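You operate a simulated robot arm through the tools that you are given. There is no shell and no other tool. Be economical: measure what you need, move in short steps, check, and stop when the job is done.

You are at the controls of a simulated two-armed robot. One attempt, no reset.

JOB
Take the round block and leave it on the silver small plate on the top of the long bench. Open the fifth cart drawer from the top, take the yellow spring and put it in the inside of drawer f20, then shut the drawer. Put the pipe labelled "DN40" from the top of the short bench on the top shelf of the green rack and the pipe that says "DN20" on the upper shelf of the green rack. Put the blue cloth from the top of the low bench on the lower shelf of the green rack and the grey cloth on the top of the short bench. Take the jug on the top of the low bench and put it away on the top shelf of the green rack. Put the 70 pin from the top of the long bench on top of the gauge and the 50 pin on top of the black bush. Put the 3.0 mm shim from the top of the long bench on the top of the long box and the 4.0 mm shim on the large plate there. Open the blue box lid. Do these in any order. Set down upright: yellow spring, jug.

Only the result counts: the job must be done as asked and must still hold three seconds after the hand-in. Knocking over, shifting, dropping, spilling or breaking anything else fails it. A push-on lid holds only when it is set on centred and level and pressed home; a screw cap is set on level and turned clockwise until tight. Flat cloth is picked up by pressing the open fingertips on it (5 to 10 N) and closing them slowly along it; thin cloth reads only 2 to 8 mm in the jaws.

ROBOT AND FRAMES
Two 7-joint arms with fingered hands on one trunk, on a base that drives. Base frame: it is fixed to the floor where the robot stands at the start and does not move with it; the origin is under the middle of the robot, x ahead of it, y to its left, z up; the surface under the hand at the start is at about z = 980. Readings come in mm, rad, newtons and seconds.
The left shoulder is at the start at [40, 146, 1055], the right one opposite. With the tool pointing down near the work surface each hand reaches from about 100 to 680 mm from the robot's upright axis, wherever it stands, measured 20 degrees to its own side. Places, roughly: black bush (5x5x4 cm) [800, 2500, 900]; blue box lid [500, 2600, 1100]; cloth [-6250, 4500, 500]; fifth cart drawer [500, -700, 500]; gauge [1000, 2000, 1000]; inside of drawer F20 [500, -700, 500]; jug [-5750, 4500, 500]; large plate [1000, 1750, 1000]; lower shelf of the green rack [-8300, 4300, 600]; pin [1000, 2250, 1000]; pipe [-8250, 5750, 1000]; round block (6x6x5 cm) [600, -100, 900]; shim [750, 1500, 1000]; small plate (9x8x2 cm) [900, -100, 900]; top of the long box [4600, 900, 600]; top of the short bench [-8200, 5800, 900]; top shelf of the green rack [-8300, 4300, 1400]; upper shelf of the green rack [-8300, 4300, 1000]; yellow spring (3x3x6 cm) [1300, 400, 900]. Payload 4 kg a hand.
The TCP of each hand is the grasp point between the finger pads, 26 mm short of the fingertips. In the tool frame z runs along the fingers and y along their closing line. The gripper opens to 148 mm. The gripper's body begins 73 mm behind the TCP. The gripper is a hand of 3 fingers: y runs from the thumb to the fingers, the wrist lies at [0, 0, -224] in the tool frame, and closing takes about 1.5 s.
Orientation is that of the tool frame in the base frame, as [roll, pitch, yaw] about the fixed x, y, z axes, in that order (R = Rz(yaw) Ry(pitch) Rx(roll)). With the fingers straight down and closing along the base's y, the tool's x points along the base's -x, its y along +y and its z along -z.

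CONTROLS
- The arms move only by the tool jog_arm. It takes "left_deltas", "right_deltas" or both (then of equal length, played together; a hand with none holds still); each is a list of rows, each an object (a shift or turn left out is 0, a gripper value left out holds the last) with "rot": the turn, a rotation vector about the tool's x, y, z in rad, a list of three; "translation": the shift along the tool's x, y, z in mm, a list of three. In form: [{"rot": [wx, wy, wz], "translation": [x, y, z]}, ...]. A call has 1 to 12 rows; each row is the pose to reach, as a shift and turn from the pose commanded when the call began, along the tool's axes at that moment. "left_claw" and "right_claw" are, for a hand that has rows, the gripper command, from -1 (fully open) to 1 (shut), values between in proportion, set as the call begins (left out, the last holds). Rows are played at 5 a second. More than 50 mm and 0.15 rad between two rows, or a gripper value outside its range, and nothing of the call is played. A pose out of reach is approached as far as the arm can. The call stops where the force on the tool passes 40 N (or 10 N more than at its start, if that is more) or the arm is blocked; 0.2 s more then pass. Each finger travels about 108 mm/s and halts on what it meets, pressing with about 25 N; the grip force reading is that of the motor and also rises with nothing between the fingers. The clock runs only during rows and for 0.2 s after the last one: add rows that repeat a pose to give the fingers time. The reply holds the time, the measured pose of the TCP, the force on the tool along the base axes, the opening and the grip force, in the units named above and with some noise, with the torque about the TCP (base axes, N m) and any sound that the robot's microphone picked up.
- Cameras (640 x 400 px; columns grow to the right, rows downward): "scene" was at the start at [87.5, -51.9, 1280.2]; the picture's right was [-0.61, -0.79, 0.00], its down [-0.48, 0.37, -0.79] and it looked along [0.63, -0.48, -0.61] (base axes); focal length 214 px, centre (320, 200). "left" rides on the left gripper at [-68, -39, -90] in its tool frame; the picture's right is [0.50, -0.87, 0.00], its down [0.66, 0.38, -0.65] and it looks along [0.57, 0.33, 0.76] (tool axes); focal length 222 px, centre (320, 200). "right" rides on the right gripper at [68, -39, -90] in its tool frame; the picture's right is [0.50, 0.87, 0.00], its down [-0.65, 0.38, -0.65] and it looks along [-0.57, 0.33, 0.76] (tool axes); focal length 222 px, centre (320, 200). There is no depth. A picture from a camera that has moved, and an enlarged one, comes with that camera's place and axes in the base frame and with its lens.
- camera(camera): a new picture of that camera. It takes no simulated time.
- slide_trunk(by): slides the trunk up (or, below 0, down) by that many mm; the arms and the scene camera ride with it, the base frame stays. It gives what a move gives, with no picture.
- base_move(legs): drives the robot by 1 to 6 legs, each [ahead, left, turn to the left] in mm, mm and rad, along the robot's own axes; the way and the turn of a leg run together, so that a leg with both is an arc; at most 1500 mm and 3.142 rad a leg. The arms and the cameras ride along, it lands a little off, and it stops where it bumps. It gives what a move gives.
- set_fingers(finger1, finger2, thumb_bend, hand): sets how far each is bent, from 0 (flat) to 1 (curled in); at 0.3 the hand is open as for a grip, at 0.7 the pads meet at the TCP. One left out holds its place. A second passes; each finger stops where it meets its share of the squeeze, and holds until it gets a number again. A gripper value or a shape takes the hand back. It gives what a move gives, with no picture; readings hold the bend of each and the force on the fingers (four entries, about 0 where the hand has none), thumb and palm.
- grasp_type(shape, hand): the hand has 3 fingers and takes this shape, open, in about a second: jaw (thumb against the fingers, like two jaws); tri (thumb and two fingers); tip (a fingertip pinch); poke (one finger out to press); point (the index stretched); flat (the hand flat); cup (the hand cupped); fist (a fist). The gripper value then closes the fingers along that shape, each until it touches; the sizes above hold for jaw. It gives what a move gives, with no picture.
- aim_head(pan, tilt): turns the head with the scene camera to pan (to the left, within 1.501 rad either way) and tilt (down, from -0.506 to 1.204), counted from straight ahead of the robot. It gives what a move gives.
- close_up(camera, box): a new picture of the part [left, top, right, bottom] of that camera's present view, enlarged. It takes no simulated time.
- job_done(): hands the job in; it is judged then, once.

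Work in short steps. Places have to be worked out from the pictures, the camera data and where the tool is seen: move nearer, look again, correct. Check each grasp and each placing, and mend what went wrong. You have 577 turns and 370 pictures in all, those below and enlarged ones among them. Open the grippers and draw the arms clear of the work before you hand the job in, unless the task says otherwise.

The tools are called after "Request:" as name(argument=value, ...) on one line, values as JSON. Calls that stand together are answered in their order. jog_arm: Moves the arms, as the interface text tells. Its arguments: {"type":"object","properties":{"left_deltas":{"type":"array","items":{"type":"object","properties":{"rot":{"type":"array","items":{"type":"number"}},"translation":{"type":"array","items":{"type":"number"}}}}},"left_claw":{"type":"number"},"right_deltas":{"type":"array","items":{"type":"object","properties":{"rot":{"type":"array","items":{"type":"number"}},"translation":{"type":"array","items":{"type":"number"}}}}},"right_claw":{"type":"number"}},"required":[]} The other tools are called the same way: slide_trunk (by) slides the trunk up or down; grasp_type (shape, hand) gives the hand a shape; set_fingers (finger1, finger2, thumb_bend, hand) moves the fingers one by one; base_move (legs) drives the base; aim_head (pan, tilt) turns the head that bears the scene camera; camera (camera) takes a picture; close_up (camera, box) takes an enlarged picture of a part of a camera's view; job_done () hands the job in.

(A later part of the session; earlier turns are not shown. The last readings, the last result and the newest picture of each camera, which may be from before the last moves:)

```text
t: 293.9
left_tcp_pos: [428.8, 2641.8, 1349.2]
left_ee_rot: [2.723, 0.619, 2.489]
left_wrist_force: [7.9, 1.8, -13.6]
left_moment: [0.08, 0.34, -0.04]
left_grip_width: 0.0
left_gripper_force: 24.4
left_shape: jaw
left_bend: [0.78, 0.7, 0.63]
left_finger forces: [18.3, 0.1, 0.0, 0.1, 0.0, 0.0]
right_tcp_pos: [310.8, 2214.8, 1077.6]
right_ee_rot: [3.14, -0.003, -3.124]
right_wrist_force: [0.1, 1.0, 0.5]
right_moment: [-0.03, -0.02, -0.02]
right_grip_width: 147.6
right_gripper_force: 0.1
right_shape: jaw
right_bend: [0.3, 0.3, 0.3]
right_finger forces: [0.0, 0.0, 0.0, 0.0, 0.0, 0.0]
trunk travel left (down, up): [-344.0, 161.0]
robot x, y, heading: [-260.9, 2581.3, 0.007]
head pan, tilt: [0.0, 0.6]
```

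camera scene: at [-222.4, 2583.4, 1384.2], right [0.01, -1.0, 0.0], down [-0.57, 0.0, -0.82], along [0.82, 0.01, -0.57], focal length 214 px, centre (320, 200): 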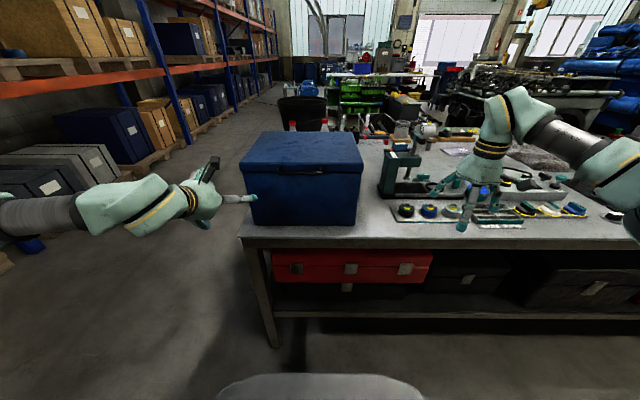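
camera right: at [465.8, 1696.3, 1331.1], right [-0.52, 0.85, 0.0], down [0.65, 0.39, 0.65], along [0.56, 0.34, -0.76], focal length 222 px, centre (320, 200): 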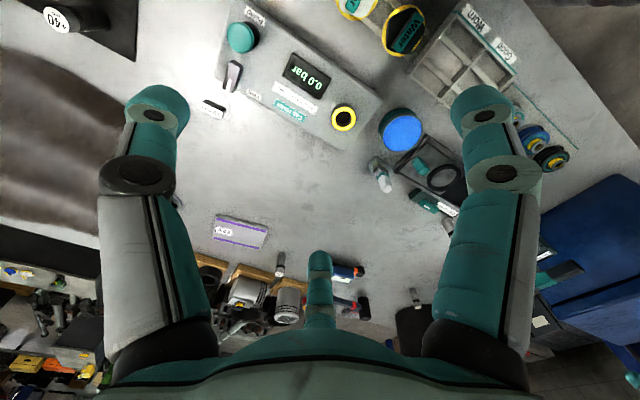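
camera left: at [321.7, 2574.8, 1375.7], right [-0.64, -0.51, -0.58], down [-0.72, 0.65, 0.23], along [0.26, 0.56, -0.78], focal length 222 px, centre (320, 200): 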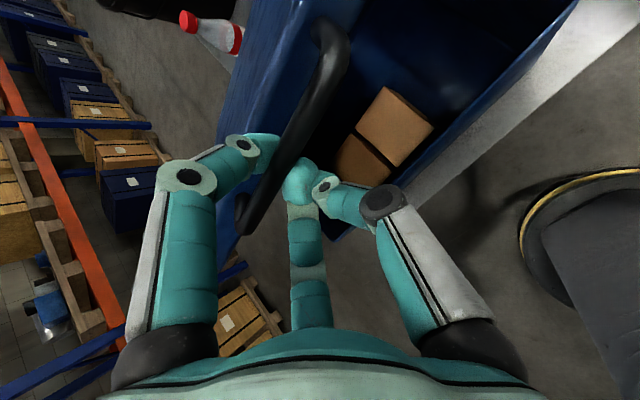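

Works. Continue alternating base and trunk.

Request:
base_move(legs=[[22, 0, 0]])

Request:
slide_trunk(by=18)

Request:
base_move(legs=[[22, 0, 0]])

Request:
slide_trunk(by=16)

Request:
camera(camera="scene")

```text
t: 294.8
left_tcp_pos: [446.6, 2640.4, 1350.6]
left_ee_rot: [2.721, 0.62, 2.488]
left_wrist_force: [2.1, 0.3, -4.3]
left_moment: [0.01, 0.07, 0.03]
left_grip_width: 0.0
left_gripper_force: 24.8
left_shape: jaw
left_bend: [0.81, 0.7, 0.61]
left_finger forces: [1.2, 10.8, 0.0, 0.0, 0.0, 0.0]
right_tcp_pos: [330.0, 2213.3, 1079.6]
right_ee_rot: [3.14, -0.001, -3.125]
right_wrist_force: [-0.1, 0.3, -0.9]
right_moment: [-0.01, 0.04, -0.02]
right_grip_width: 147.7
right_gripper_force: 0.0
right_shape: jaw
right_bend: [0.3, 0.3, 0.3]
right_finger forces: [0.0, 0.0, 0.0, 0.0, 0.1, 0.0]
trunk travel left (down, up): [-344.0, 161.0]
robot x, y, heading: [-233.1, 2584.0, 0.0]
head pan, tilt: [0.0, 0.6]
```

```text
t: 295.4
left_tcp_pos: [455.4, 2640.4, 1360.5]
left_ee_rot: [2.729, 0.612, 2.492]
left_wrist_force: [17.9, 0.2, -30.1]
left_moment: [0.23, 0.74, 0.04]
left_grip_width: 0.1
left_gripper_force: 25.2
left_shape: jaw
left_bend: [0.8, 0.7, 0.61]
left_finger forces: [21.2, 34.2, 0.0, 0.0, 0.0, 0.0]
right_tcp_pos: [334.2, 2213.3, 1094.5]
right_ee_rot: [3.139, -0.005, -3.124]
right_wrist_force: [0.6, 0.1, -0.7]
right_moment: [0.01, -0.05, -0.02]
right_grip_width: 147.9
right_gripper_force: 0.0
right_shape: jaw
right_bend: [0.3, 0.3, 0.3]
right_finger forces: [0.1, 0.1, 0.0, 0.0, 0.0, 0.0]
trunk travel left (down, up): [-362.0, 143.0]
robot x, y, heading: [-237.1, 2581.3, 0.006]
head pan, tilt: [0.0, 0.6]
```

```text
t: 296.2
left_tcp_pos: [470.7, 2640.2, 1367.8]
left_ee_rot: [2.723, 0.621, 2.487]
left_wrist_force: [5.2, 0.3, -11.4]
left_moment: [0.13, 0.24, 0.0]
left_grip_width: 0.1
left_gripper_force: 25.2
left_shape: jaw
left_bend: [0.8, 0.7, 0.61]
left_finger forces: [3.3, 20.2, 0.1, 0.0, 0.1, 0.0]
right_tcp_pos: [352.1, 2214.5, 1097.7]
right_ee_rot: [3.14, -0.002, -3.127]
right_wrist_force: [-0.5, 0.6, 0.0]
right_moment: [0.02, 0.02, 0.02]
right_grip_width: 147.9
right_gripper_force: 0.1
right_shape: jaw
right_bend: [0.3, 0.3, 0.3]
right_finger forces: [0.0, 0.0, 0.0, 0.0, 0.1, 0.0]
trunk travel left (down, up): [-362.0, 143.0]
robot x, y, heading: [-214.0, 2581.9, 0.005]
head pan, tilt: [0.0, 0.6]
```

```text
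t: 296.8
left_tcp_pos: [477.9, 2640.1, 1375.0]
left_ee_rot: [2.732, 0.608, 2.493]
left_wrist_force: [19.1, 0.3, -36.4]
left_moment: [0.28, 0.86, 0.04]
left_grip_width: 0.0
left_gripper_force: 25.2
left_shape: jaw
left_bend: [0.8, 0.7, 0.6]
left_finger forces: [24.0, 42.2, 0.1, 0.0, 0.0, 0.0]
right_tcp_pos: [357.1, 2213.3, 1111.3]
right_ee_rot: [3.14, -0.006, -3.125]
right_wrist_force: [0.2, 0.1, 0.0]
right_moment: [0.01, -0.01, -0.03]
right_grip_width: 147.9
right_gripper_force: 0.1
right_shape: jaw
right_bend: [0.3, 0.3, 0.3]
right_finger forces: [0.0, 0.1, 0.0, 0.0, 0.1, 0.1]
trunk travel left (down, up): [-378.0, 127.0]
robot x, y, heading: [-214.3, 2583.0, 0.017]
head pan, tilt: [0.0, 0.6]
```

```text
237 pictures are left
camera scene: at [-95.9, 2584.4, 1436.7], right [0.01, -1.0, 0.0], down [-0.57, 0.0, -0.82], along [0.82, 0.01, -0.57], focal length 214 px, centre (320, 200)
```

scene: 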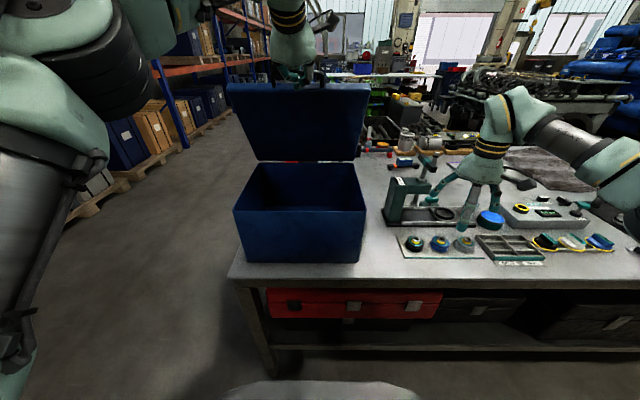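

Lid past 60°. Move the right hand up and aside to stay clear of the bench instruments, then keep pushing the lid forward.

Request:
jog_arm(right_deltas=[{"translation": [10, -30, -30]}, {"translation": [20, -60, -60]}, {"translation": [40, -90, -90]}, {"translation": [60, -120, -110]}, {"translation": [60, -120, -110]}])

Request:
base_move(legs=[[35, 0, 0]])

Request:
slide_trunk(by=8)

Request:
base_move(legs=[[35, 0, 0]])

Request:
camera(camera="scene")

```text
t: 298.0
left_tcp_pos: [478.9, 2641.7, 1374.2]
left_ee_rot: [2.732, 0.612, 2.492]
left_wrist_force: [17.8, 0.1, -36.2]
left_moment: [0.23, 0.86, 0.07]
left_grip_width: 0.1
left_gripper_force: 25.6
left_shape: jaw
left_bend: [0.79, 0.7, 0.6]
left_finger forces: [23.2, 43.4, 0.1, 0.0, 0.0, 0.0]
right_tcp_pos: [299.8, 2092.8, 1219.9]
right_ee_rot: [3.141, -0.006, -3.125]
right_wrist_force: [-0.2, 0.8, -0.4]
right_moment: [-0.03, 0.01, -0.02]
right_grip_width: 148.0
right_gripper_force: 0.0
right_shape: jaw
right_bend: [0.3, 0.3, 0.3]
right_finger forces: [0.0, 0.0, 0.0, 0.0, 0.1, 0.0]
trunk travel left (down, up): [-378.0, 127.0]
robot x, y, heading: [-216.4, 2585.8, 0.008]
head pan, tilt: [0.0, 0.6]
```

```text
t: 298.9
left_tcp_pos: [504.6, 2640.5, 1384.9]
left_ee_rot: [2.722, 0.624, 2.486]
left_wrist_force: [1.7, -1.7, -7.7]
left_moment: [0.23, 0.38, 0.05]
left_grip_width: 0.0
left_gripper_force: 25.0
left_shape: jaw
left_bend: [0.8, 0.7, 0.61]
left_finger forces: [4.1, 24.3, 0.0, 0.0, 0.0, 0.0]
right_tcp_pos: [328.5, 2092.3, 1222.7]
right_ee_rot: [3.14, -0.002, -3.124]
right_wrist_force: [-0.7, 0.6, -0.4]
right_moment: [-0.01, 0.02, 0.0]
right_grip_width: 147.9
right_gripper_force: 0.0
right_shape: jaw
right_bend: [0.3, 0.3, 0.3]
right_finger forces: [0.0, 0.0, 0.0, 0.0, 0.0, 0.1]
trunk travel left (down, up): [-378.0, 127.0]
robot x, y, heading: [-177.5, 2583.9, 0.01]
head pan, tilt: [0.0, 0.6]
```

```text
t: 299.5
left_tcp_pos: [508.6, 2639.7, 1387.7]
left_ee_rot: [2.726, 0.615, 2.488]
left_wrist_force: [9.4, 2.3, -26.1]
left_moment: [0.18, 0.56, 0.0]
left_grip_width: 0.0
left_gripper_force: 25.0
left_shape: jaw
left_bend: [0.8, 0.7, 0.6]
left_finger forces: [17.7, 35.0, 0.0, 0.0, 0.0, 0.0]
right_tcp_pos: [332.8, 2093.8, 1229.3]
right_ee_rot: [3.14, -0.004, -3.122]
right_wrist_force: [-0.6, 0.6, -1.1]
right_moment: [-0.02, -0.02, -0.01]
right_grip_width: 147.9
right_gripper_force: 0.0
right_shape: jaw
right_bend: [0.3, 0.3, 0.3]
right_finger forces: [0.0, 0.0, 0.0, 0.1, 0.0, 0.1]
trunk travel left (down, up): [-386.0, 119.0]
robot x, y, heading: [-176.1, 2582.6, 0.004]
head pan, tilt: [0.0, 0.6]
```

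```text
t: 300.3
left_tcp_pos: [534.6, 2639.5, 1396.7]
left_ee_rot: [2.719, 0.629, 2.483]
left_wrist_force: [-1.6, -2.1, 0.0]
left_moment: [0.37, 0.27, 0.07]
left_grip_width: 0.0
left_gripper_force: 25.1
left_shape: jaw
left_bend: [0.81, 0.7, 0.78]
left_finger forces: [5.1, 26.2, 0.0, 0.1, 0.0, 0.0]
right_tcp_pos: [361.8, 2093.3, 1232.5]
right_ee_rot: [3.14, 0.003, -3.124]
right_wrist_force: [0.9, 0.5, 0.2]
right_moment: [0.0, 0.02, 0.0]
right_grip_width: 147.8
right_gripper_force: 0.0
right_shape: jaw
right_bend: [0.3, 0.3, 0.3]
right_finger forces: [0.1, 0.0, 0.1, 0.0, 0.0, 0.1]
trunk travel left (down, up): [-386.0, 119.0]
robot x, y, heading: [-143.3, 2582.5, 0.008]
head pan, tilt: [0.0, 0.6]
```

```text
236 pictures are left
camera scene: at [-36.5, 2585.5, 1445.7], right [0.01, -1.0, 0.0], down [-0.57, 0.0, -0.82], along [0.82, 0.01, -0.57], focal length 214 px, centre (320, 200)
```

scene: 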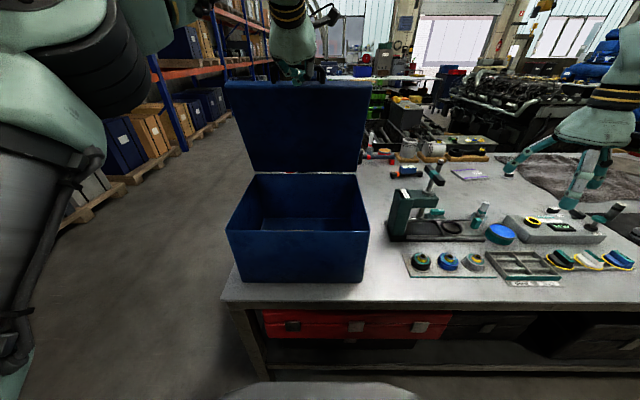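

Request:
slide_trunk(by=10)

Request:
base_move(legs=[[40, 0, 0]])

Request:
slide_trunk(by=6)

Request:
base_move(legs=[[40, 0, 0]])

Request:
camera(camera="scene")

```text
t: 300.9
left_tcp_pos: [542.0, 2639.9, 1399.4]
left_ee_rot: [2.726, 0.618, 2.488]
left_wrist_force: [7.1, 4.7, -25.6]
left_moment: [0.38, 0.63, 0.06]
left_grip_width: 0.0
left_gripper_force: 24.8
left_shape: jaw
left_bend: [0.8, 0.7, 0.77]
left_finger forces: [19.0, 38.5, 0.0, 0.1, 0.1, 0.0]
right_tcp_pos: [365.0, 2093.5, 1239.8]
right_ee_rot: [3.139, -0.002, -3.124]
right_wrist_force: [-0.4, -0.3, 0.5]
right_moment: [0.0, 0.0, 0.02]
right_grip_width: 148.0
right_gripper_force: 0.2
right_shape: jaw
right_bend: [0.3, 0.3, 0.3]
right_finger forces: [0.0, 0.1, 0.0, 0.0, 0.0, 0.0]
trunk travel left (down, up): [-396.0, 109.0]
robot x, y, heading: [-142.2, 2586.3, 0.005]
head pan, tilt: [0.0, 0.6]
```

```text
t: 301.8
left_tcp_pos: [573.0, 2639.1, 1406.3]
left_ee_rot: [2.719, 0.628, 2.478]
left_wrist_force: [-0.7, -0.5, -5.3]
left_moment: [0.51, 0.27, -0.01]
left_grip_width: 0.0
left_gripper_force: 24.6
left_shape: jaw
left_bend: [0.8, 0.7, 0.79]
left_finger forces: [17.6, 35.9, 0.0, 0.0, 0.0, 0.0]
right_tcp_pos: [398.4, 2094.8, 1243.7]
right_ee_rot: [3.14, 0.003, -3.125]
right_wrist_force: [-0.1, 0.1, 0.0]
right_moment: [-0.02, -0.01, 0.01]
right_grip_width: 147.9
right_gripper_force: 0.0
right_shape: jaw
right_bend: [0.3, 0.3, 0.3]
right_finger forces: [0.1, 0.0, 0.1, 0.1, 0.0, 0.1]
trunk travel left (down, up): [-396.0, 109.0]
robot x, y, heading: [-106.4, 2582.5, 0.006]
head pan, tilt: [0.0, 0.6]
```

```text
t: 302.3
left_tcp_pos: [577.7, 2639.3, 1408.4]
left_ee_rot: [2.725, 0.62, 2.484]
left_wrist_force: [2.2, 4.5, -17.8]
left_moment: [0.54, 0.52, 0.13]
left_grip_width: 0.4
left_gripper_force: 25.1
left_shape: jaw
left_bend: [0.8, 0.7, 0.79]
left_finger forces: [18.4, 38.3, 0.0, 0.0, 0.0, 0.0]
right_tcp_pos: [402.2, 2093.8, 1247.7]
right_ee_rot: [3.141, 0.001, -3.126]
right_wrist_force: [-0.8, -0.4, 0.0]
right_moment: [0.02, -0.01, -0.02]
right_grip_width: 147.7
right_gripper_force: 0.0
right_shape: jaw
right_bend: [0.3, 0.3, 0.3]
right_finger forces: [0.0, 0.0, 0.0, 0.0, 0.0, 0.0]
trunk travel left (down, up): [-402.0, 103.0]
robot x, y, heading: [-105.4, 2582.1, 0.002]
head pan, tilt: [0.0, 0.6]
```

```text
t: 303.2
left_tcp_pos: [611.8, 2638.9, 1410.2]
left_ee_rot: [2.72, 0.626, 2.477]
left_wrist_force: [1.1, 2.2, -11.5]
left_moment: [0.62, 0.22, -0.04]
left_grip_width: 0.0
left_gripper_force: 25.1
left_shape: jaw
left_bend: [0.8, 0.7, 0.8]
left_finger forces: [17.6, 44.5, 0.0, 0.0, 0.0, 0.0]
right_tcp_pos: [436.0, 2093.1, 1250.8]
right_ee_rot: [3.14, 0.004, -3.128]
right_wrist_force: [-0.6, 0.4, 0.8]
right_moment: [0.01, -0.03, 0.02]
right_grip_width: 148.0
right_gripper_force: 0.1
right_shape: jaw
right_bend: [0.3, 0.3, 0.3]
right_finger forces: [0.1, 0.0, 0.0, 0.0, 0.1, 0.1]
trunk travel left (down, up): [-402.0, 103.0]
robot x, y, heading: [-66.7, 2582.3, 0.005]
head pan, tilt: [0.0, 0.6]
```

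```text
235 pictures are left
camera scene: at [39.6, 2587.8, 1462.0], right [0.01, -1.0, 0.0], down [-0.56, 0.0, -0.83], along [0.83, 0.0, -0.56], focal length 214 px, centre (320, 200)
```

scene: 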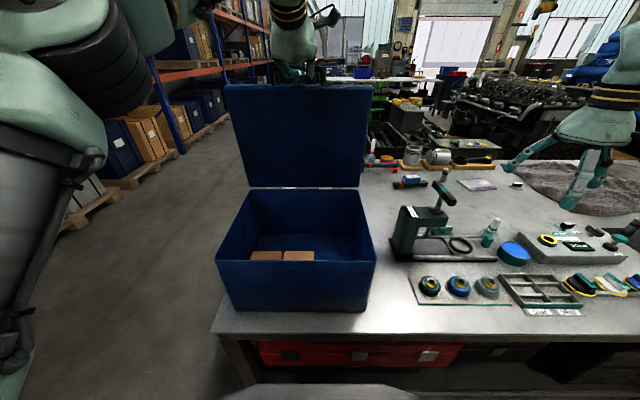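

Near 90°. Two more forward steps.

Request:
base_move(legs=[[40, 0, 0]])

Request:
base_move(legs=[[40, 0, 0]])

Request:
camera(camera="scene")

```text
t: 304.1
left_tcp_pos: [646.7, 2639.7, 1413.2]
left_ee_rot: [2.719, 0.625, 2.475]
left_wrist_force: [-1.0, 2.2, -4.3]
left_moment: [0.68, -0.03, -0.11]
left_grip_width: 0.3
left_gripper_force: 25.0
left_shape: jaw
left_bend: [0.81, 0.7, 0.81]
left_finger forces: [3.9, 39.2, 0.1, 0.0, 0.0, 0.1]
right_tcp_pos: [470.8, 2095.5, 1252.0]
right_ee_rot: [3.138, 0.009, -3.128]
right_wrist_force: [-1.0, -0.5, -0.3]
right_moment: [-0.02, -0.05, 0.0]
right_grip_width: 147.8
right_gripper_force: 0.1
right_shape: jaw
right_bend: [0.3, 0.3, 0.3]
right_finger forces: [0.0, 0.0, 0.0, 0.0, 0.0, 0.0]
trunk travel left (down, up): [-402.0, 103.0]
robot x, y, heading: [-28.7, 2587.4, 0.006]
head pan, tilt: [0.0, 0.6]
```

```text
t: 305.0
left_tcp_pos: [685.5, 2640.5, 1408.3]
left_ee_rot: [2.724, 0.618, 2.479]
left_wrist_force: [-0.6, 4.5, -13.1]
left_moment: [0.61, 0.01, -0.1]
left_grip_width: 0.0
left_gripper_force: 25.5
left_shape: jaw
left_bend: [0.8, 0.7, 0.8]
left_finger forces: [3.9, 41.2, 0.0, 0.0, 0.1, 0.0]
right_tcp_pos: [510.8, 2095.5, 1250.8]
right_ee_rot: [3.141, 0.008, -3.127]
right_wrist_force: [0.0, 0.4, 0.1]
right_moment: [-0.03, -0.03, -0.03]
right_grip_width: 147.8
right_gripper_force: 0.0
right_shape: jaw
right_bend: [0.3, 0.3, 0.3]
right_finger forces: [0.1, 0.1, 0.0, 0.1, 0.1, 0.0]
trunk travel left (down, up): [-402.0, 103.0]
robot x, y, heading: [11.6, 2581.5, 0.005]
head pan, tilt: [0.0, 0.6]
```

```text
234 pictures are left
camera scene: at [114.4, 2589.0, 1462.2], right [0.01, -1.0, 0.0], down [-0.56, 0.0, -0.83], along [0.83, 0.0, -0.56], focal length 214 px, centre (320, 200)
```

scene: 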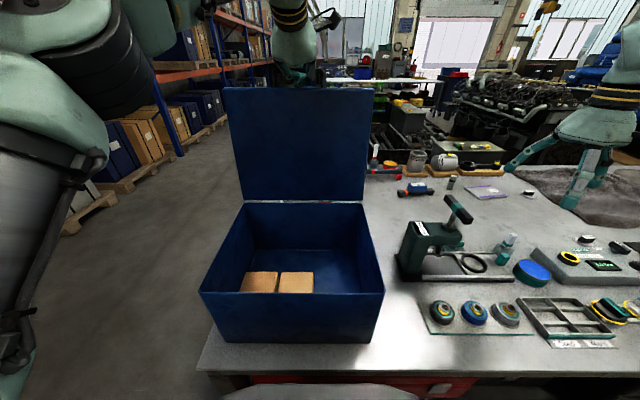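

About 100° now. Push a little further to find the hinge stop.

Request:
slide_trunk(by=-8)

Request:
base_move(legs=[[30, 0, 0]])

```text
t: 305.5
left_tcp_pos: [685.2, 2637.5, 1406.0]
left_ee_rot: [2.712, 0.626, 2.47]
left_wrist_force: [6.6, 0.5, 32.3]
left_moment: [0.41, -0.49, -0.17]
left_grip_width: 0.0
left_gripper_force: 24.8
left_shape: jaw
left_bend: [0.81, 0.7, 0.8]
left_finger forces: [5.7, 30.3, 0.0, 0.0, 106.8, 0.0]
right_tcp_pos: [510.8, 2092.8, 1244.9]
right_ee_rot: [3.14, 0.01, -3.127]
right_wrist_force: [-0.2, 0.2, -0.8]
right_moment: [0.0, -0.04, -0.01]
right_grip_width: 147.9
right_gripper_force: 0.0
right_shape: jaw
right_bend: [0.3, 0.3, 0.3]
right_finger forces: [0.0, 0.0, 0.0, 0.0, 0.0, 0.0]
trunk travel left (down, up): [-394.0, 111.0]
robot x, y, heading: [14.3, 2583.9, 0.002]
head pan, tilt: [0.0, 0.6]
```

```text
t: 306.4
left_tcp_pos: [717.2, 2636.6, 1400.8]
left_ee_rot: [2.722, 0.618, 2.476]
left_wrist_force: [4.7, 1.6, 14.6]
left_moment: [0.37, -0.51, -0.14]
left_grip_width: 0.1
left_gripper_force: 25.4
left_shape: jaw
left_bend: [0.81, 0.7, 0.8]
left_finger forces: [0.0, 23.3, 0.0, 0.1, 79.6, 0.0]
right_tcp_pos: [540.4, 2094.6, 1243.3]
right_ee_rot: [3.139, 0.008, -3.127]
right_wrist_force: [-0.6, 0.1, 0.1]
right_moment: [0.02, -0.05, 0.0]
right_grip_width: 147.9
right_gripper_force: 0.2
right_shape: jaw
right_bend: [0.3, 0.3, 0.3]
right_finger forces: [0.0, 0.1, 0.0, 0.1, 0.1, 0.1]
trunk travel left (down, up): [-394.0, 111.0]
robot x, y, heading: [41.2, 2584.3, 0.01]
head pan, tilt: [0.0, 0.6]
```

Request:
jog_arm(left_deltas=[{"translation": [-4, 2.5, 9]}, {"translation": [-8.6, 4.9, 18.7]}, {"translation": [-12, 7, 29]}, {"translation": [-16, 9.1, 38.9]}])

Request:
camera(camera="scene")

```text
t: 307.4
left_tcp_pos: [757.1, 2634.5, 1386.8]
left_ee_rot: [2.713, 0.624, 2.469]
left_wrist_force: [4.5, -2.5, 28.5]
left_moment: [-0.28, 0.2, 0.18]
left_grip_width: 0.1
left_gripper_force: 25.2
left_shape: jaw
left_bend: [0.81, 0.71, 0.76]
left_finger forces: [0.1, 3.9, 0.0, 0.0, 38.8, 0.0]
right_tcp_pos: [541.2, 2091.1, 1243.1]
right_ee_rot: [3.139, 0.01, -3.126]
right_wrist_force: [0.0, -0.5, 0.0]
right_moment: [0.02, -0.01, 0.02]
right_grip_width: 147.9
right_gripper_force: 0.1
right_shape: jaw
right_bend: [0.3, 0.3, 0.3]
right_finger forces: [0.0, 0.0, 0.0, 0.0, 0.1, 0.0]
trunk travel left (down, up): [-394.0, 111.0]
robot x, y, heading: [41.6, 2584.2, 0.007]
head pan, tilt: [0.0, 0.6]
```

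```text
233 pictures are left
camera scene: at [144.8, 2584.5, 1454.4], right [0.0, -1.0, 0.0], down [-0.56, 0.0, -0.83], along [0.83, 0.0, -0.56], focal length 214 px, centre (320, 200)
```

scene: 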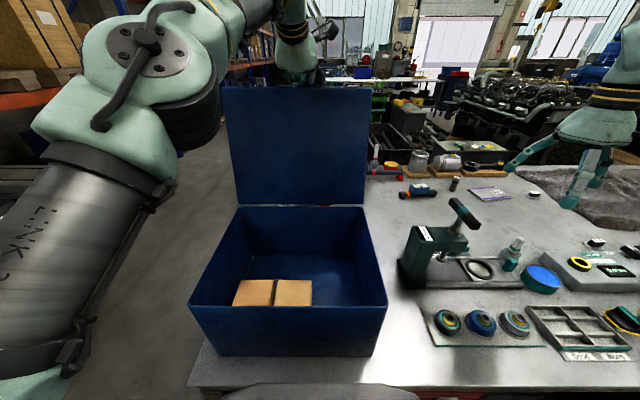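

About 115°. Release and lift the hand straight up off the bar.

Request:
jog_arm(left_deltas=[{"translation": [0, 0, 0]}, {"translation": [0, 0, 0]}, {"translation": [0, 0, 0]}, {"translation": [0, 0, 0]}], left_claw=-0.1)

Request:
camera(camera="left")

Request:
camera(camera="scene")

```text
t: 307.8
left_tcp_pos: [761.6, 2653.6, 1401.7]
left_ee_rot: [2.685, 0.653, 2.472]
left_wrist_force: [17.9, 7.4, 49.2]
left_moment: [-0.57, 0.87, 0.13]
left_grip_width: 59.2
left_gripper_force: 0.1
left_shape: jaw
left_bend: [0.34, 0.78, 0.7]
left_finger forces: [0.1, 20.4, 0.0, 0.0, 39.4, 0.0]
right_tcp_pos: [543.9, 2097.4, 1245.0]
right_ee_rot: [3.141, 0.008, -3.127]
right_wrist_force: [-0.1, 0.4, 0.3]
right_moment: [-0.03, 0.02, 0.01]
right_grip_width: 148.1
right_gripper_force: 0.0
right_shape: jaw
right_bend: [0.3, 0.3, 0.3]
right_finger forces: [0.0, 0.0, 0.1, 0.0, 0.0, 0.1]
trunk travel left (down, up): [-394.0, 111.0]
robot x, y, heading: [40.8, 2582.9, 0.007]
head pan, tilt: [0.0, 0.6]
stopped in row 2 (left hand): the force on the tool passed its limit at 48 N (the readings are from after the stop); the commanded pose is now the measured one
```

```text
232 pictures are left
camera left: at [728.0, 2585.0, 1494.8], right [-0.61, -0.51, -0.61], down [-0.74, 0.65, 0.2], along [0.29, 0.57, -0.77], focal length 222 px, centre (320, 200)
```

left: 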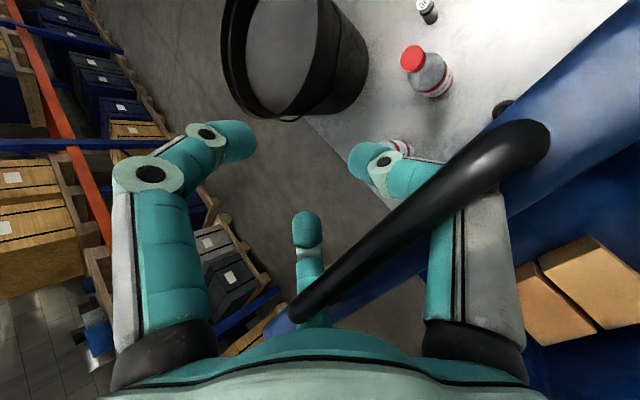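

```text
231 pictures are left
camera scene: at [147.2, 2589.7, 1454.4], right [0.01, -1.0, 0.0], down [-0.56, -0.01, -0.83], along [0.83, 0.0, -0.56], focal length 214 px, centre (320, 200)
```

scene: 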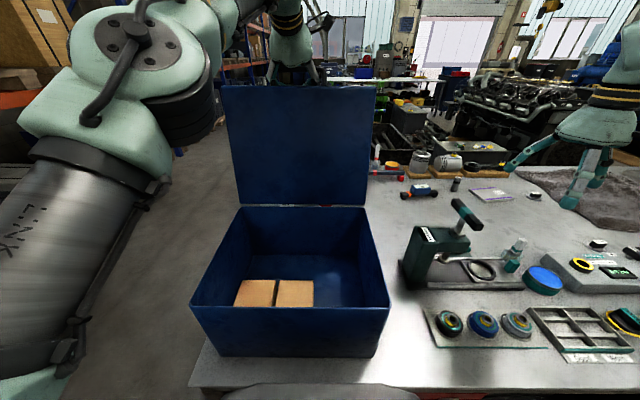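

The bar sits deep inside the open hand near the palm. Open fully and retract along the tool axis.

Request:
jog_arm(left_deltas=[{"translation": [0, 0, -3]}, {"translation": [0, 0, -6]}, {"translation": [0, 0, -10]}, {"translation": [0, 0, -20]}, {"translation": [0, 0, -40]}, {"translation": [0, 0, -60]}, {"translation": [0, 0, -80]}], left_claw=-1)

Request:
camera(camera="left")

```text
t: 309.2
left_tcp_pos: [742.8, 2646.1, 1409.5]
left_ee_rot: [2.694, 0.604, 2.464]
left_wrist_force: [30.3, 9.4, -49.3]
left_moment: [-3.22, -13.86, -1.41]
left_grip_width: 135.6
left_gripper_force: 0.0
left_shape: jaw
left_bend: [0.3, 0.34, 0.55]
left_finger forces: [0.0, 137.1, 0.0, 0.0, 513.2, 0.1]
right_tcp_pos: [553.4, 2093.8, 1238.7]
right_ee_rot: [3.137, 0.0, -3.127]
right_wrist_force: [-0.6, -0.1, 0.5]
right_moment: [0.02, -0.04, 0.01]
right_grip_width: 148.1
right_gripper_force: 0.1
right_shape: jaw
right_bend: [0.3, 0.3, 0.3]
right_finger forces: [0.0, 0.0, 0.0, 0.1, 0.1, 0.0]
trunk travel left (down, up): [-394.0, 111.0]
robot x, y, heading: [43.0, 2584.3, 0.001]
head pan, tilt: [0.0, 0.6]
stopped in row 7 (left hand): the force on the tool passed its limit at 82 N (the readings are from after the stop); the commanded pose is now the measured one
```

```text
230 pictures are left
camera left: at [713.0, 2576.5, 1501.8], right [-0.65, -0.48, -0.59], down [-0.72, 0.65, 0.25], along [0.26, 0.58, -0.77], focal length 222 px, centre (320, 200)
```

left: 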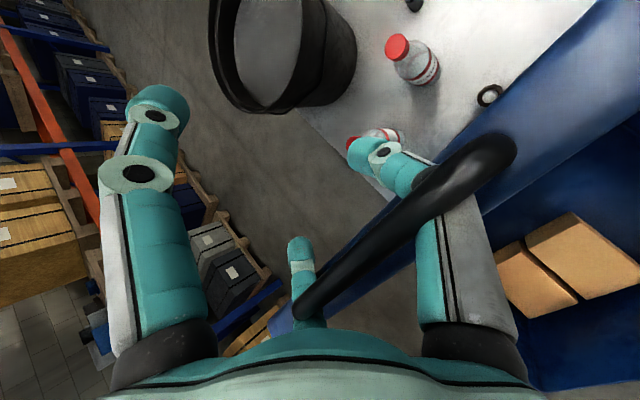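

The hand is hooked. Look from the head camera before doing anything else.

Request:
aim_head(pan=0.1, tilt=0.1)

Request:
camera(camera="scene")

Request:
close_up(camera="scene", box=[240, 130, 400, 250])

```text
t: 310.1
left_tcp_pos: [744.8, 2644.8, 1408.9]
left_ee_rot: [2.703, 0.6, 2.462]
left_wrist_force: [26.9, 9.4, -46.7]
left_moment: [-1.11, -12.1, -0.55]
left_grip_width: 73.4
left_gripper_force: 0.0
left_shape: jaw
left_bend: [0.3, 0.33, 0.56]
left_finger forces: [0.0, 135.2, 0.0, 0.0, 439.8, 0.1]
right_tcp_pos: [555.5, 2095.5, 1237.8]
right_ee_rot: [3.142, -0.005, -3.127]
right_wrist_force: [-0.5, 0.6, 0.3]
right_moment: [-0.01, 0.01, -0.01]
right_grip_width: 147.8
right_gripper_force: 0.1
right_shape: jaw
right_bend: [0.3, 0.3, 0.3]
right_finger forces: [0.0, 0.0, 0.0, 0.1, 0.1, 0.1]
trunk travel left (down, up): [-394.0, 111.0]
robot x, y, heading: [41.2, 2583.8, 0.005]
head pan, tilt: [0.099, 0.099]
```

```text
229 pictures are left
camera scene: at [165.9, 2598.8, 1498.7], right [0.1, -0.99, 0.0], down [-0.11, -0.01, -0.99], along [0.99, 0.1, -0.11], focal length 214 px, centre (320, 200)
```

scene: 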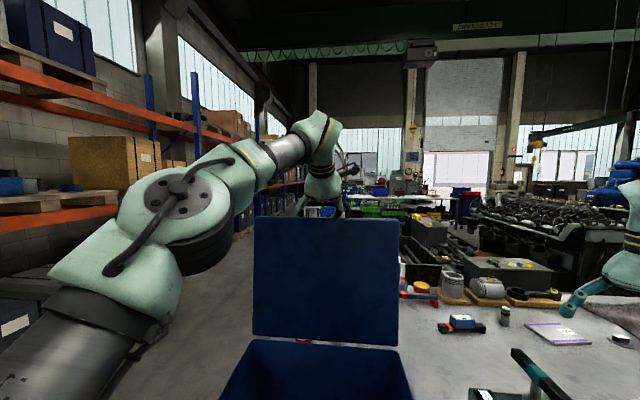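

```text
3.33 times, centred on (320, 190) of scene
camera zoom: at [165.9, 2598.8, 1498.7], right [0.1, -0.99, 0.0], down [-0.11, -0.01, -0.99], along [0.99, 0.1, -0.11], focal length 715 px, centre (320, 233)
```

zoom: 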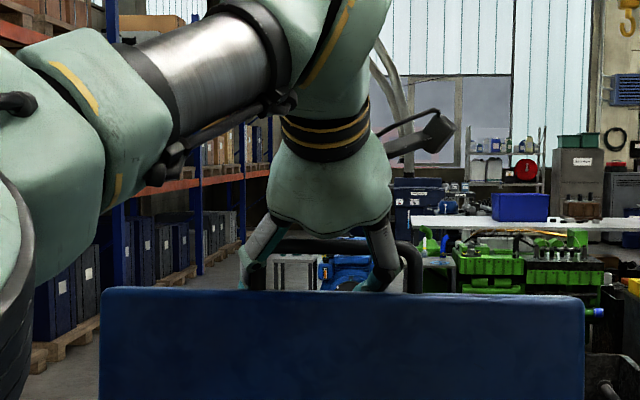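

Request:
close_up(camera="scene", box=[290, 185, 350, 220])

Request:
close_up(camera="left", box=[240, 100, 480, 340])

```text
10.67 times, centred on (320, 202) of scene
camera zoom: at [165.9, 2598.8, 1498.7], right [0.1, -0.99, 0.0], down [-0.11, -0.01, -0.99], along [0.99, 0.1, -0.11], focal length 2288 px, centre (320, 173)
```

zoom: 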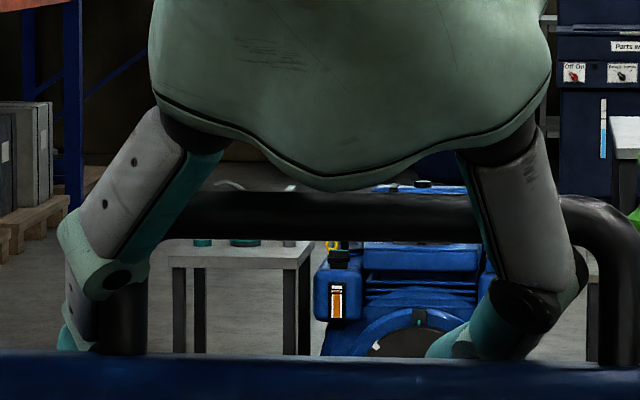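

```text
1.67 times, centred on (360, 220) of left
camera zoom: at [713.8, 2576.5, 1501.7], right [-0.65, -0.48, -0.59], down [-0.71, 0.66, 0.25], along [0.26, 0.58, -0.77], focal length 370 px, centre (253, 167)
```

zoom: 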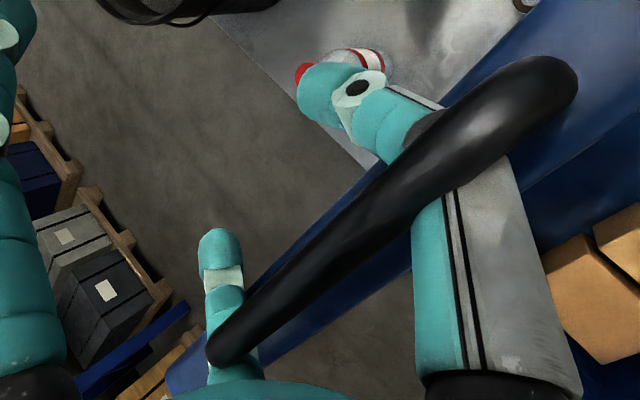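

Thumb and one finger pass through the loop from the front. First relieve tension (down 10 mm), then withdraw along the distal direction (mostly −x).

Request:
jog_arm(left_deltas=[{"translation": [3.8, -2.3, 2.7]}, {"translation": [7.6, -4.7, 5.5]}, {"translation": [7.6, -4.7, 5.5]}])

```text
t: 310.9
left_tcp_pos: [735.9, 2645.5, 1411.1]
left_ee_rot: [2.682, 0.622, 2.453]
left_wrist_force: [32.5, 6.4, -2.0]
left_moment: [-3.02, -9.71, -0.55]
left_grip_width: 73.0
left_gripper_force: 0.0
left_shape: jaw
left_bend: [0.3, 0.33, 0.56]
left_finger forces: [0.1, 128.6, 0.0, 0.1, 413.2, 0.0]
right_tcp_pos: [551.3, 2094.9, 1239.2]
right_ee_rot: [3.141, 0.001, -3.127]
right_wrist_force: [1.0, 0.7, -0.6]
right_moment: [0.01, -0.01, -0.01]
right_grip_width: 147.8
right_gripper_force: 0.1
right_shape: jaw
right_bend: [0.3, 0.3, 0.3]
right_finger forces: [0.0, 0.0, 0.0, 0.1, 0.0, 0.0]
trunk travel left (down, up): [-394.0, 111.0]
robot x, y, heading: [41.1, 2584.1, 0.008]
head pan, tilt: [0.099, 0.099]
```

Relieve the wedged thumb by bending it in a little, keeping the free finger open.

Request:
set_fingers(hand="left", thumb_bend=0.6, finger2=0.45, finger1=0.1)

Request:
close_up(camera="scene", box=[280, 175, 360, 225])

```text
t: 311.9
left_tcp_pos: [727.6, 2643.7, 1409.8]
left_ee_rot: [2.698, 0.611, 2.461]
left_wrist_force: [12.0, 7.9, 9.4]
left_moment: [-1.65, -3.01, -0.31]
left_grip_width: 100.1
left_gripper_force: 97.9
left_shape: fingers
left_bend: [0.1, 0.34, 0.63]
left_finger forces: [0.1, 84.1, 0.1, 0.0, 111.5, 0.0]
right_tcp_pos: [546.1, 2095.1, 1242.3]
right_ee_rot: [3.14, 0.006, -3.127]
right_wrist_force: [-0.2, 0.3, 0.7]
right_moment: [-0.02, -0.01, 0.0]
right_grip_width: 147.8
right_gripper_force: 0.0
right_shape: jaw
right_bend: [0.3, 0.3, 0.3]
right_finger forces: [0.1, 0.1, 0.0, 0.1, 0.0, 0.0]
trunk travel left (down, up): [-394.0, 111.0]
robot x, y, heading: [44.3, 2582.3, -0.001]
head pan, tilt: [0.099, 0.099]
```

```text
8.00 times, centred on (320, 200) of scene
camera zoom: at [154.6, 2597.5, 1499.9], right [0.1, -0.99, 0.0], down [-0.1, -0.01, -0.99], along [0.99, 0.1, -0.1], focal length 1716 px, centre (320, 200)
```

zoom: 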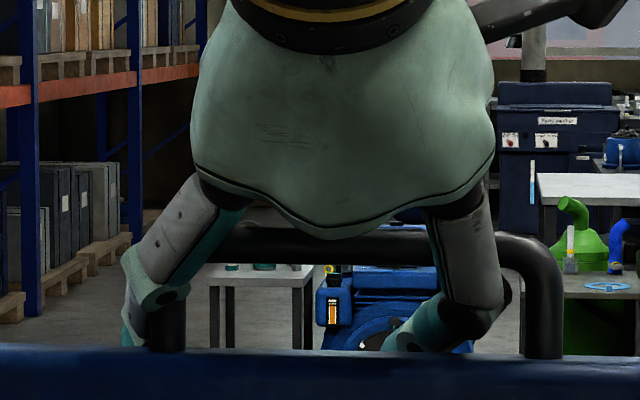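

Finger 2 lies outside the loop's left arm; only the thumb is inside. Open finger 2 and move −x.

Request:
set_fingers(hand="left", finger2=0.2, thumb_bend=0.65)

Request:
jog_arm(left_deltas=[{"translation": [3, -2, -3.5]}, {"translation": [6, -4, -7]}, {"translation": [9.5, -5.5, -10.5]}, {"translation": [13, -7.5, -14]}])

Request:
camera(camera="left")

```text
t: 312.9
left_tcp_pos: [726.9, 2643.2, 1407.7]
left_ee_rot: [2.701, 0.608, 2.46]
left_wrist_force: [8.3, 8.2, 4.5]
left_moment: [0.73, -1.84, -2.53]
left_grip_width: 98.9
left_gripper_force: 57.6
left_shape: fingers
left_bend: [0.1, 0.33, 0.65]
left_finger forces: [0.1, 63.5, 0.0, 0.0, 52.2, 0.1]
right_tcp_pos: [546.7, 2095.3, 1242.8]
right_ee_rot: [3.14, 0.005, -3.128]
right_wrist_force: [0.4, -0.3, -1.0]
right_moment: [0.01, -0.03, -0.01]
right_grip_width: 147.9
right_gripper_force: 0.1
right_shape: jaw
right_bend: [0.3, 0.3, 0.3]
right_finger forces: [0.0, 0.0, 0.0, 0.0, 0.1, 0.0]
trunk travel left (down, up): [-394.0, 111.0]
robot x, y, heading: [41.8, 2584.2, 0.004]
head pan, tilt: [0.099, 0.099]
```

```text
t: 313.9
left_tcp_pos: [707.7, 2642.8, 1410.4]
left_ee_rot: [2.686, 0.612, 2.451]
left_wrist_force: [13.3, 5.3, 11.1]
left_moment: [1.04, -3.46, -2.65]
left_grip_width: 97.3
left_gripper_force: 100.7
left_shape: fingers
left_bend: [0.1, 0.32, 0.65]
left_finger forces: [0.0, 85.7, 0.1, 0.0, 116.0, 0.1]
right_tcp_pos: [546.2, 2092.7, 1241.1]
right_ee_rot: [3.137, 0.005, -3.126]
right_wrist_force: [-0.5, 0.6, 0.0]
right_moment: [-0.01, 0.02, 0.0]
right_grip_width: 147.8
right_gripper_force: 0.1
right_shape: jaw
right_bend: [0.3, 0.3, 0.3]
right_finger forces: [0.0, 0.0, 0.0, 0.0, 0.0, 0.1]
trunk travel left (down, up): [-394.0, 111.0]
robot x, y, heading: [43.6, 2580.5, 0.005]
head pan, tilt: [0.099, 0.099]
```

```text
224 pictures are left
camera left: at [676.2, 2573.3, 1502.6], right [-0.64, -0.48, -0.6], down [-0.71, 0.66, 0.24], along [0.28, 0.58, -0.76], focal length 222 px, centre (320, 200)
```

left: 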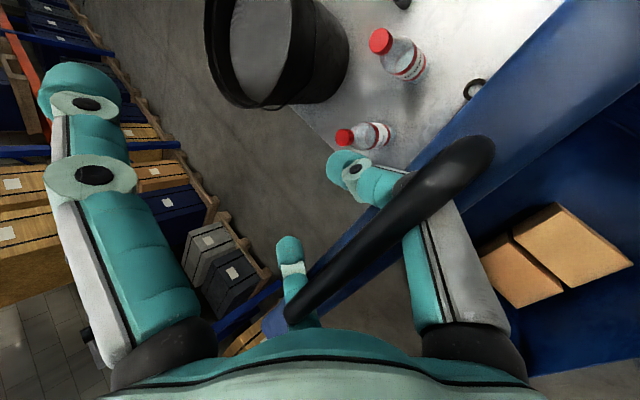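

The lid follows the hand. I'll use the right hand to hold the lid from the front (inner face) while the left withdraws. Bring the right fist there.

Request:
jog_arm(right_deltas=[{"translation": [-3, 38, -10], "rot": [0, -0.07, 0]}, {"translation": [-6, 76, -20], "rot": [0, -0.14, 0]}, {"translation": [-9, 114, -30], "rot": [0, -0.21, 0]}, {"translation": [-12, 152, -40], "rot": [0, -0.28, 0]}, {"translation": [-15, 190, -50], "rot": [0, -0.35, 0]}, {"translation": [-18, 228, -60], "rot": [0, -0.42, 0]}, {"translation": [-21, 266, -70], "rot": [0, -0.49, 0]}, {"translation": [-24, 304, -80], "rot": [0, -0.56, 0]}, {"translation": [-27, 342, -90], "rot": [0, -0.63, 0]}, {"translation": [-30, 380, -99], "rot": [0, -0.7, 0]}, {"translation": [-30, 400, -99], "rot": [0, -0.7, 0]}], right_claw=1)

Request:
aim_head(pan=0.0, tilt=0.3)

Request:
camera(camera="scene")

```text
t: 316.4
left_tcp_pos: [707.9, 2642.2, 1411.1]
left_ee_rot: [2.686, 0.612, 2.452]
left_wrist_force: [13.5, 4.7, 11.9]
left_moment: [1.14, -3.27, -2.64]
left_grip_width: 97.5
left_gripper_force: 98.5
left_shape: fingers
left_bend: [0.1, 0.32, 0.65]
left_finger forces: [0.0, 84.0, 0.0, 0.1, 112.5, 0.1]
right_tcp_pos: [569.7, 2494.4, 1343.0]
right_ee_rot: [3.137, 0.707, -3.131]
right_wrist_force: [0.6, 0.8, -0.1]
right_moment: [0.0, 0.02, 0.0]
right_grip_width: 0.1
right_gripper_force: 25.0
right_shape: jaw
right_bend: [0.7, 0.7, 0.7]
right_finger forces: [0.1, 0.0, 0.1, 0.1, 0.0, 0.1]
trunk travel left (down, up): [-394.0, 111.0]
robot x, y, heading: [43.6, 2581.0, 0.004]
head pan, tilt: [0.099, 0.099]
```

```text
t: 317.1
left_tcp_pos: [708.4, 2642.7, 1409.7]
left_ee_rot: [2.686, 0.615, 2.45]
left_wrist_force: [15.0, 4.1, 12.9]
left_moment: [1.11, -3.28, -2.65]
left_grip_width: 97.2
left_gripper_force: 98.4
left_shape: fingers
left_bend: [0.1, 0.32, 0.65]
left_finger forces: [0.0, 83.5, 0.1, 0.0, 113.5, 0.0]
right_tcp_pos: [569.6, 2493.6, 1342.8]
right_ee_rot: [3.138, 0.707, -3.13]
right_wrist_force: [0.6, 0.3, 0.9]
right_moment: [0.01, -0.01, 0.01]
right_grip_width: 0.0
right_gripper_force: 25.5
right_shape: jaw
right_bend: [0.7, 0.7, 0.7]
right_finger forces: [0.0, 0.0, 0.1, 0.0, 0.1, 0.1]
trunk travel left (down, up): [-394.0, 111.0]
robot x, y, heading: [42.9, 2586.7, 0.009]
head pan, tilt: [0.0, 0.3]
```

```text
223 pictures are left
camera scene: at [155.8, 2586.9, 1481.3], right [0.01, -1.0, 0.0], down [-0.3, 0.0, -0.96], along [0.96, 0.01, -0.3], focal length 214 px, centre (320, 200)
```

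scene: 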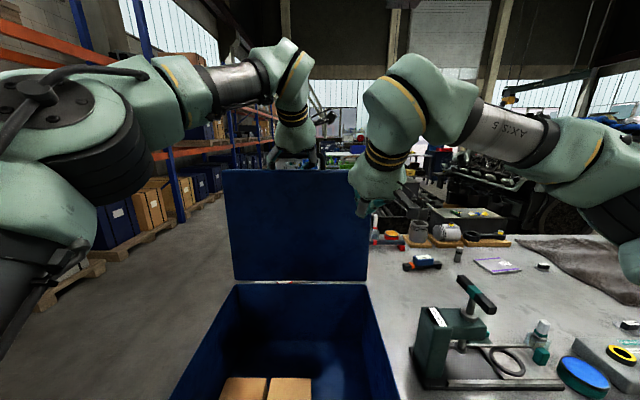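

Request:
jog_arm(right_deltas=[{"translation": [-11, 0, 10]}, {"translation": [-23, 0, 19]}, {"translation": [-34, 0, 29]}, {"translation": [-45, 0, 39]}, {"translation": [-53, 0, 45]}, {"translation": [-60, 0, 52]}, {"translation": [-68, 0, 58]}, {"translation": [-76, 0, 65]}])

Request:
camera(camera="scene")

```text
t: 318.6
left_tcp_pos: [708.5, 2641.5, 1418.4]
left_ee_rot: [2.669, 0.627, 2.443]
left_wrist_force: [14.6, -4.5, 17.3]
left_moment: [0.52, -0.34, -0.53]
left_grip_width: 97.3
left_gripper_force: 11.1
left_shape: fingers
left_bend: [0.1, 0.37, 0.67]
left_finger forces: [0.0, 13.1, 0.0, 0.0, 8.1, 0.1]
right_tcp_pos: [649.7, 2494.7, 1342.1]
right_ee_rot: [3.134, 0.696, -3.131]
right_wrist_force: [-10.6, 1.3, 4.5]
right_moment: [0.06, 0.04, 0.1]
right_grip_width: 0.1
right_gripper_force: 24.9
right_shape: jaw
right_bend: [0.7, 0.7, 0.7]
right_finger forces: [0.0, 0.1, 0.0, 0.1, 0.0, 0.1]
trunk travel left (down, up): [-394.0, 111.0]
robot x, y, heading: [42.6, 2585.4, 0.004]
head pan, tilt: [0.0, 0.3]
stopped in row 7 (left hand): the force on the tool passed its limit at 41 N (the readings are from after the stop); the commanded pose is now the measured one
```

```text
222 pictures are left
camera scene: at [154.2, 2584.5, 1481.4], right [0.0, -1.0, 0.0], down [-0.3, 0.0, -0.96], along [0.96, 0.0, -0.3], focal length 214 px, centre (320, 200)
```

scene: 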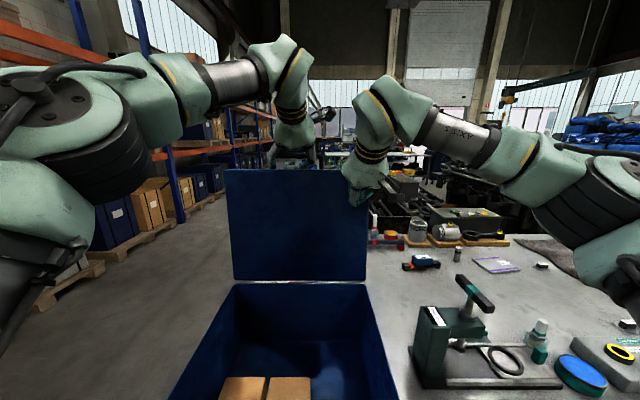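

Lid is backed by the right hand and the left fingers are slack. Withdraw the left hand (−x, slightly up).

Request:
jog_arm(left_deltas=[{"translation": [3, -1.6, -4]}, {"translation": [5.3, -3.1, -8.1]}, {"translation": [8, -4.6, -12]}, {"translation": [10.6, -6.2, -16.2]}, {"translation": [16, -9.3, -24.3]}, {"translation": [21, -12.4, -32.4]}])

Request:
camera(camera="left")

```text
t: 319.2
left_tcp_pos: [700.0, 2642.3, 1422.2]
left_ee_rot: [2.658, 0.631, 2.429]
left_wrist_force: [15.2, -3.5, 12.6]
left_moment: [0.38, -0.43, -0.67]
left_grip_width: 98.1
left_gripper_force: 10.9
left_shape: fingers
left_bend: [0.1, 0.4, 0.66]
left_finger forces: [0.0, 14.9, 0.0, 0.0, 6.0, 0.0]
right_tcp_pos: [646.1, 2492.7, 1340.7]
right_ee_rot: [3.131, 0.687, -3.134]
right_wrist_force: [-14.3, -1.1, 4.1]
right_moment: [-0.03, 0.08, -0.01]
right_grip_width: 0.1
right_gripper_force: 24.3
right_shape: jaw
right_bend: [0.7, 0.7, 0.7]
right_finger forces: [0.0, 0.1, 0.0, 0.0, 0.0, 0.0]
trunk travel left (down, up): [-394.0, 111.0]
robot x, y, heading: [43.7, 2584.6, 0.004]
head pan, tilt: [0.0, 0.3]
stopped in row 3 (right hand): the force on the tool passed its limit at 44 N (the readings are from after the stop); the commanded pose is now the measured one
```

```text
221 pictures are left
camera left: at [665.4, 2572.4, 1511.3], right [-0.63, -0.47, -0.62], down [-0.72, 0.66, 0.22], along [0.3, 0.58, -0.75], focal length 222 px, centre (320, 200)
```

left: 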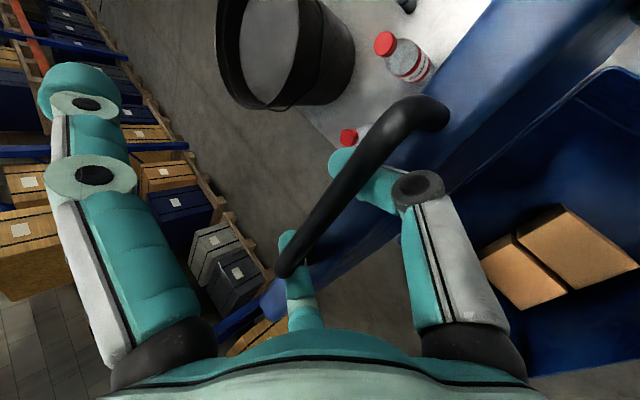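

Progress: the bar is now near the fingertips. Continue.

Request:
jog_arm(left_deltas=[{"translation": [3, -1.6, -4]}, {"translation": [5.3, -3.1, -8.1]}, {"translation": [8, -4.6, -12]}, {"translation": [10.6, -6.2, -16.2]}, {"translation": [16, -9.3, -24.3]}, {"translation": [21, -12.4, -32.4]}])

Request:
camera(camera="left")

```text
t: 319.8
left_tcp_pos: [694.7, 2642.4, 1421.5]
left_ee_rot: [2.649, 0.636, 2.424]
left_wrist_force: [14.4, -1.7, 11.0]
left_moment: [0.39, -0.43, -0.69]
left_grip_width: 98.7
left_gripper_force: 10.1
left_shape: fingers
left_bend: [0.1, 0.42, 0.66]
left_finger forces: [0.0, 14.5, 0.0, 0.0, 4.7, 0.1]
right_tcp_pos: [640.1, 2495.3, 1340.2]
right_ee_rot: [3.128, 0.679, -3.137]
right_wrist_force: [-14.1, -1.6, 5.9]
right_moment: [0.04, -0.03, 0.03]
right_grip_width: 0.3
right_gripper_force: 25.1
right_shape: jaw
right_bend: [0.7, 0.7, 0.7]
right_finger forces: [0.1, 3.7, 0.0, 0.1, 0.0, 0.0]
trunk travel left (down, up): [-394.0, 111.0]
robot x, y, heading: [43.6, 2582.2, 0.002]
head pan, tilt: [0.0, 0.3]
stopped in row 2 (right hand): the force on the tool passed its limit at 44 N (the readings are from after the stop); the commanded pose is now the measured one
```

```text
220 pictures are left
camera left: at [659.1, 2572.4, 1512.3], right [-0.62, -0.47, -0.63], down [-0.72, 0.66, 0.22], along [0.31, 0.59, -0.75], focal length 222 px, centre (320, 200)
```

left: 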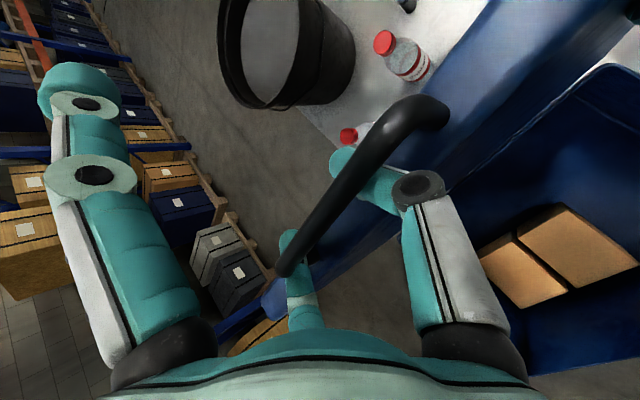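

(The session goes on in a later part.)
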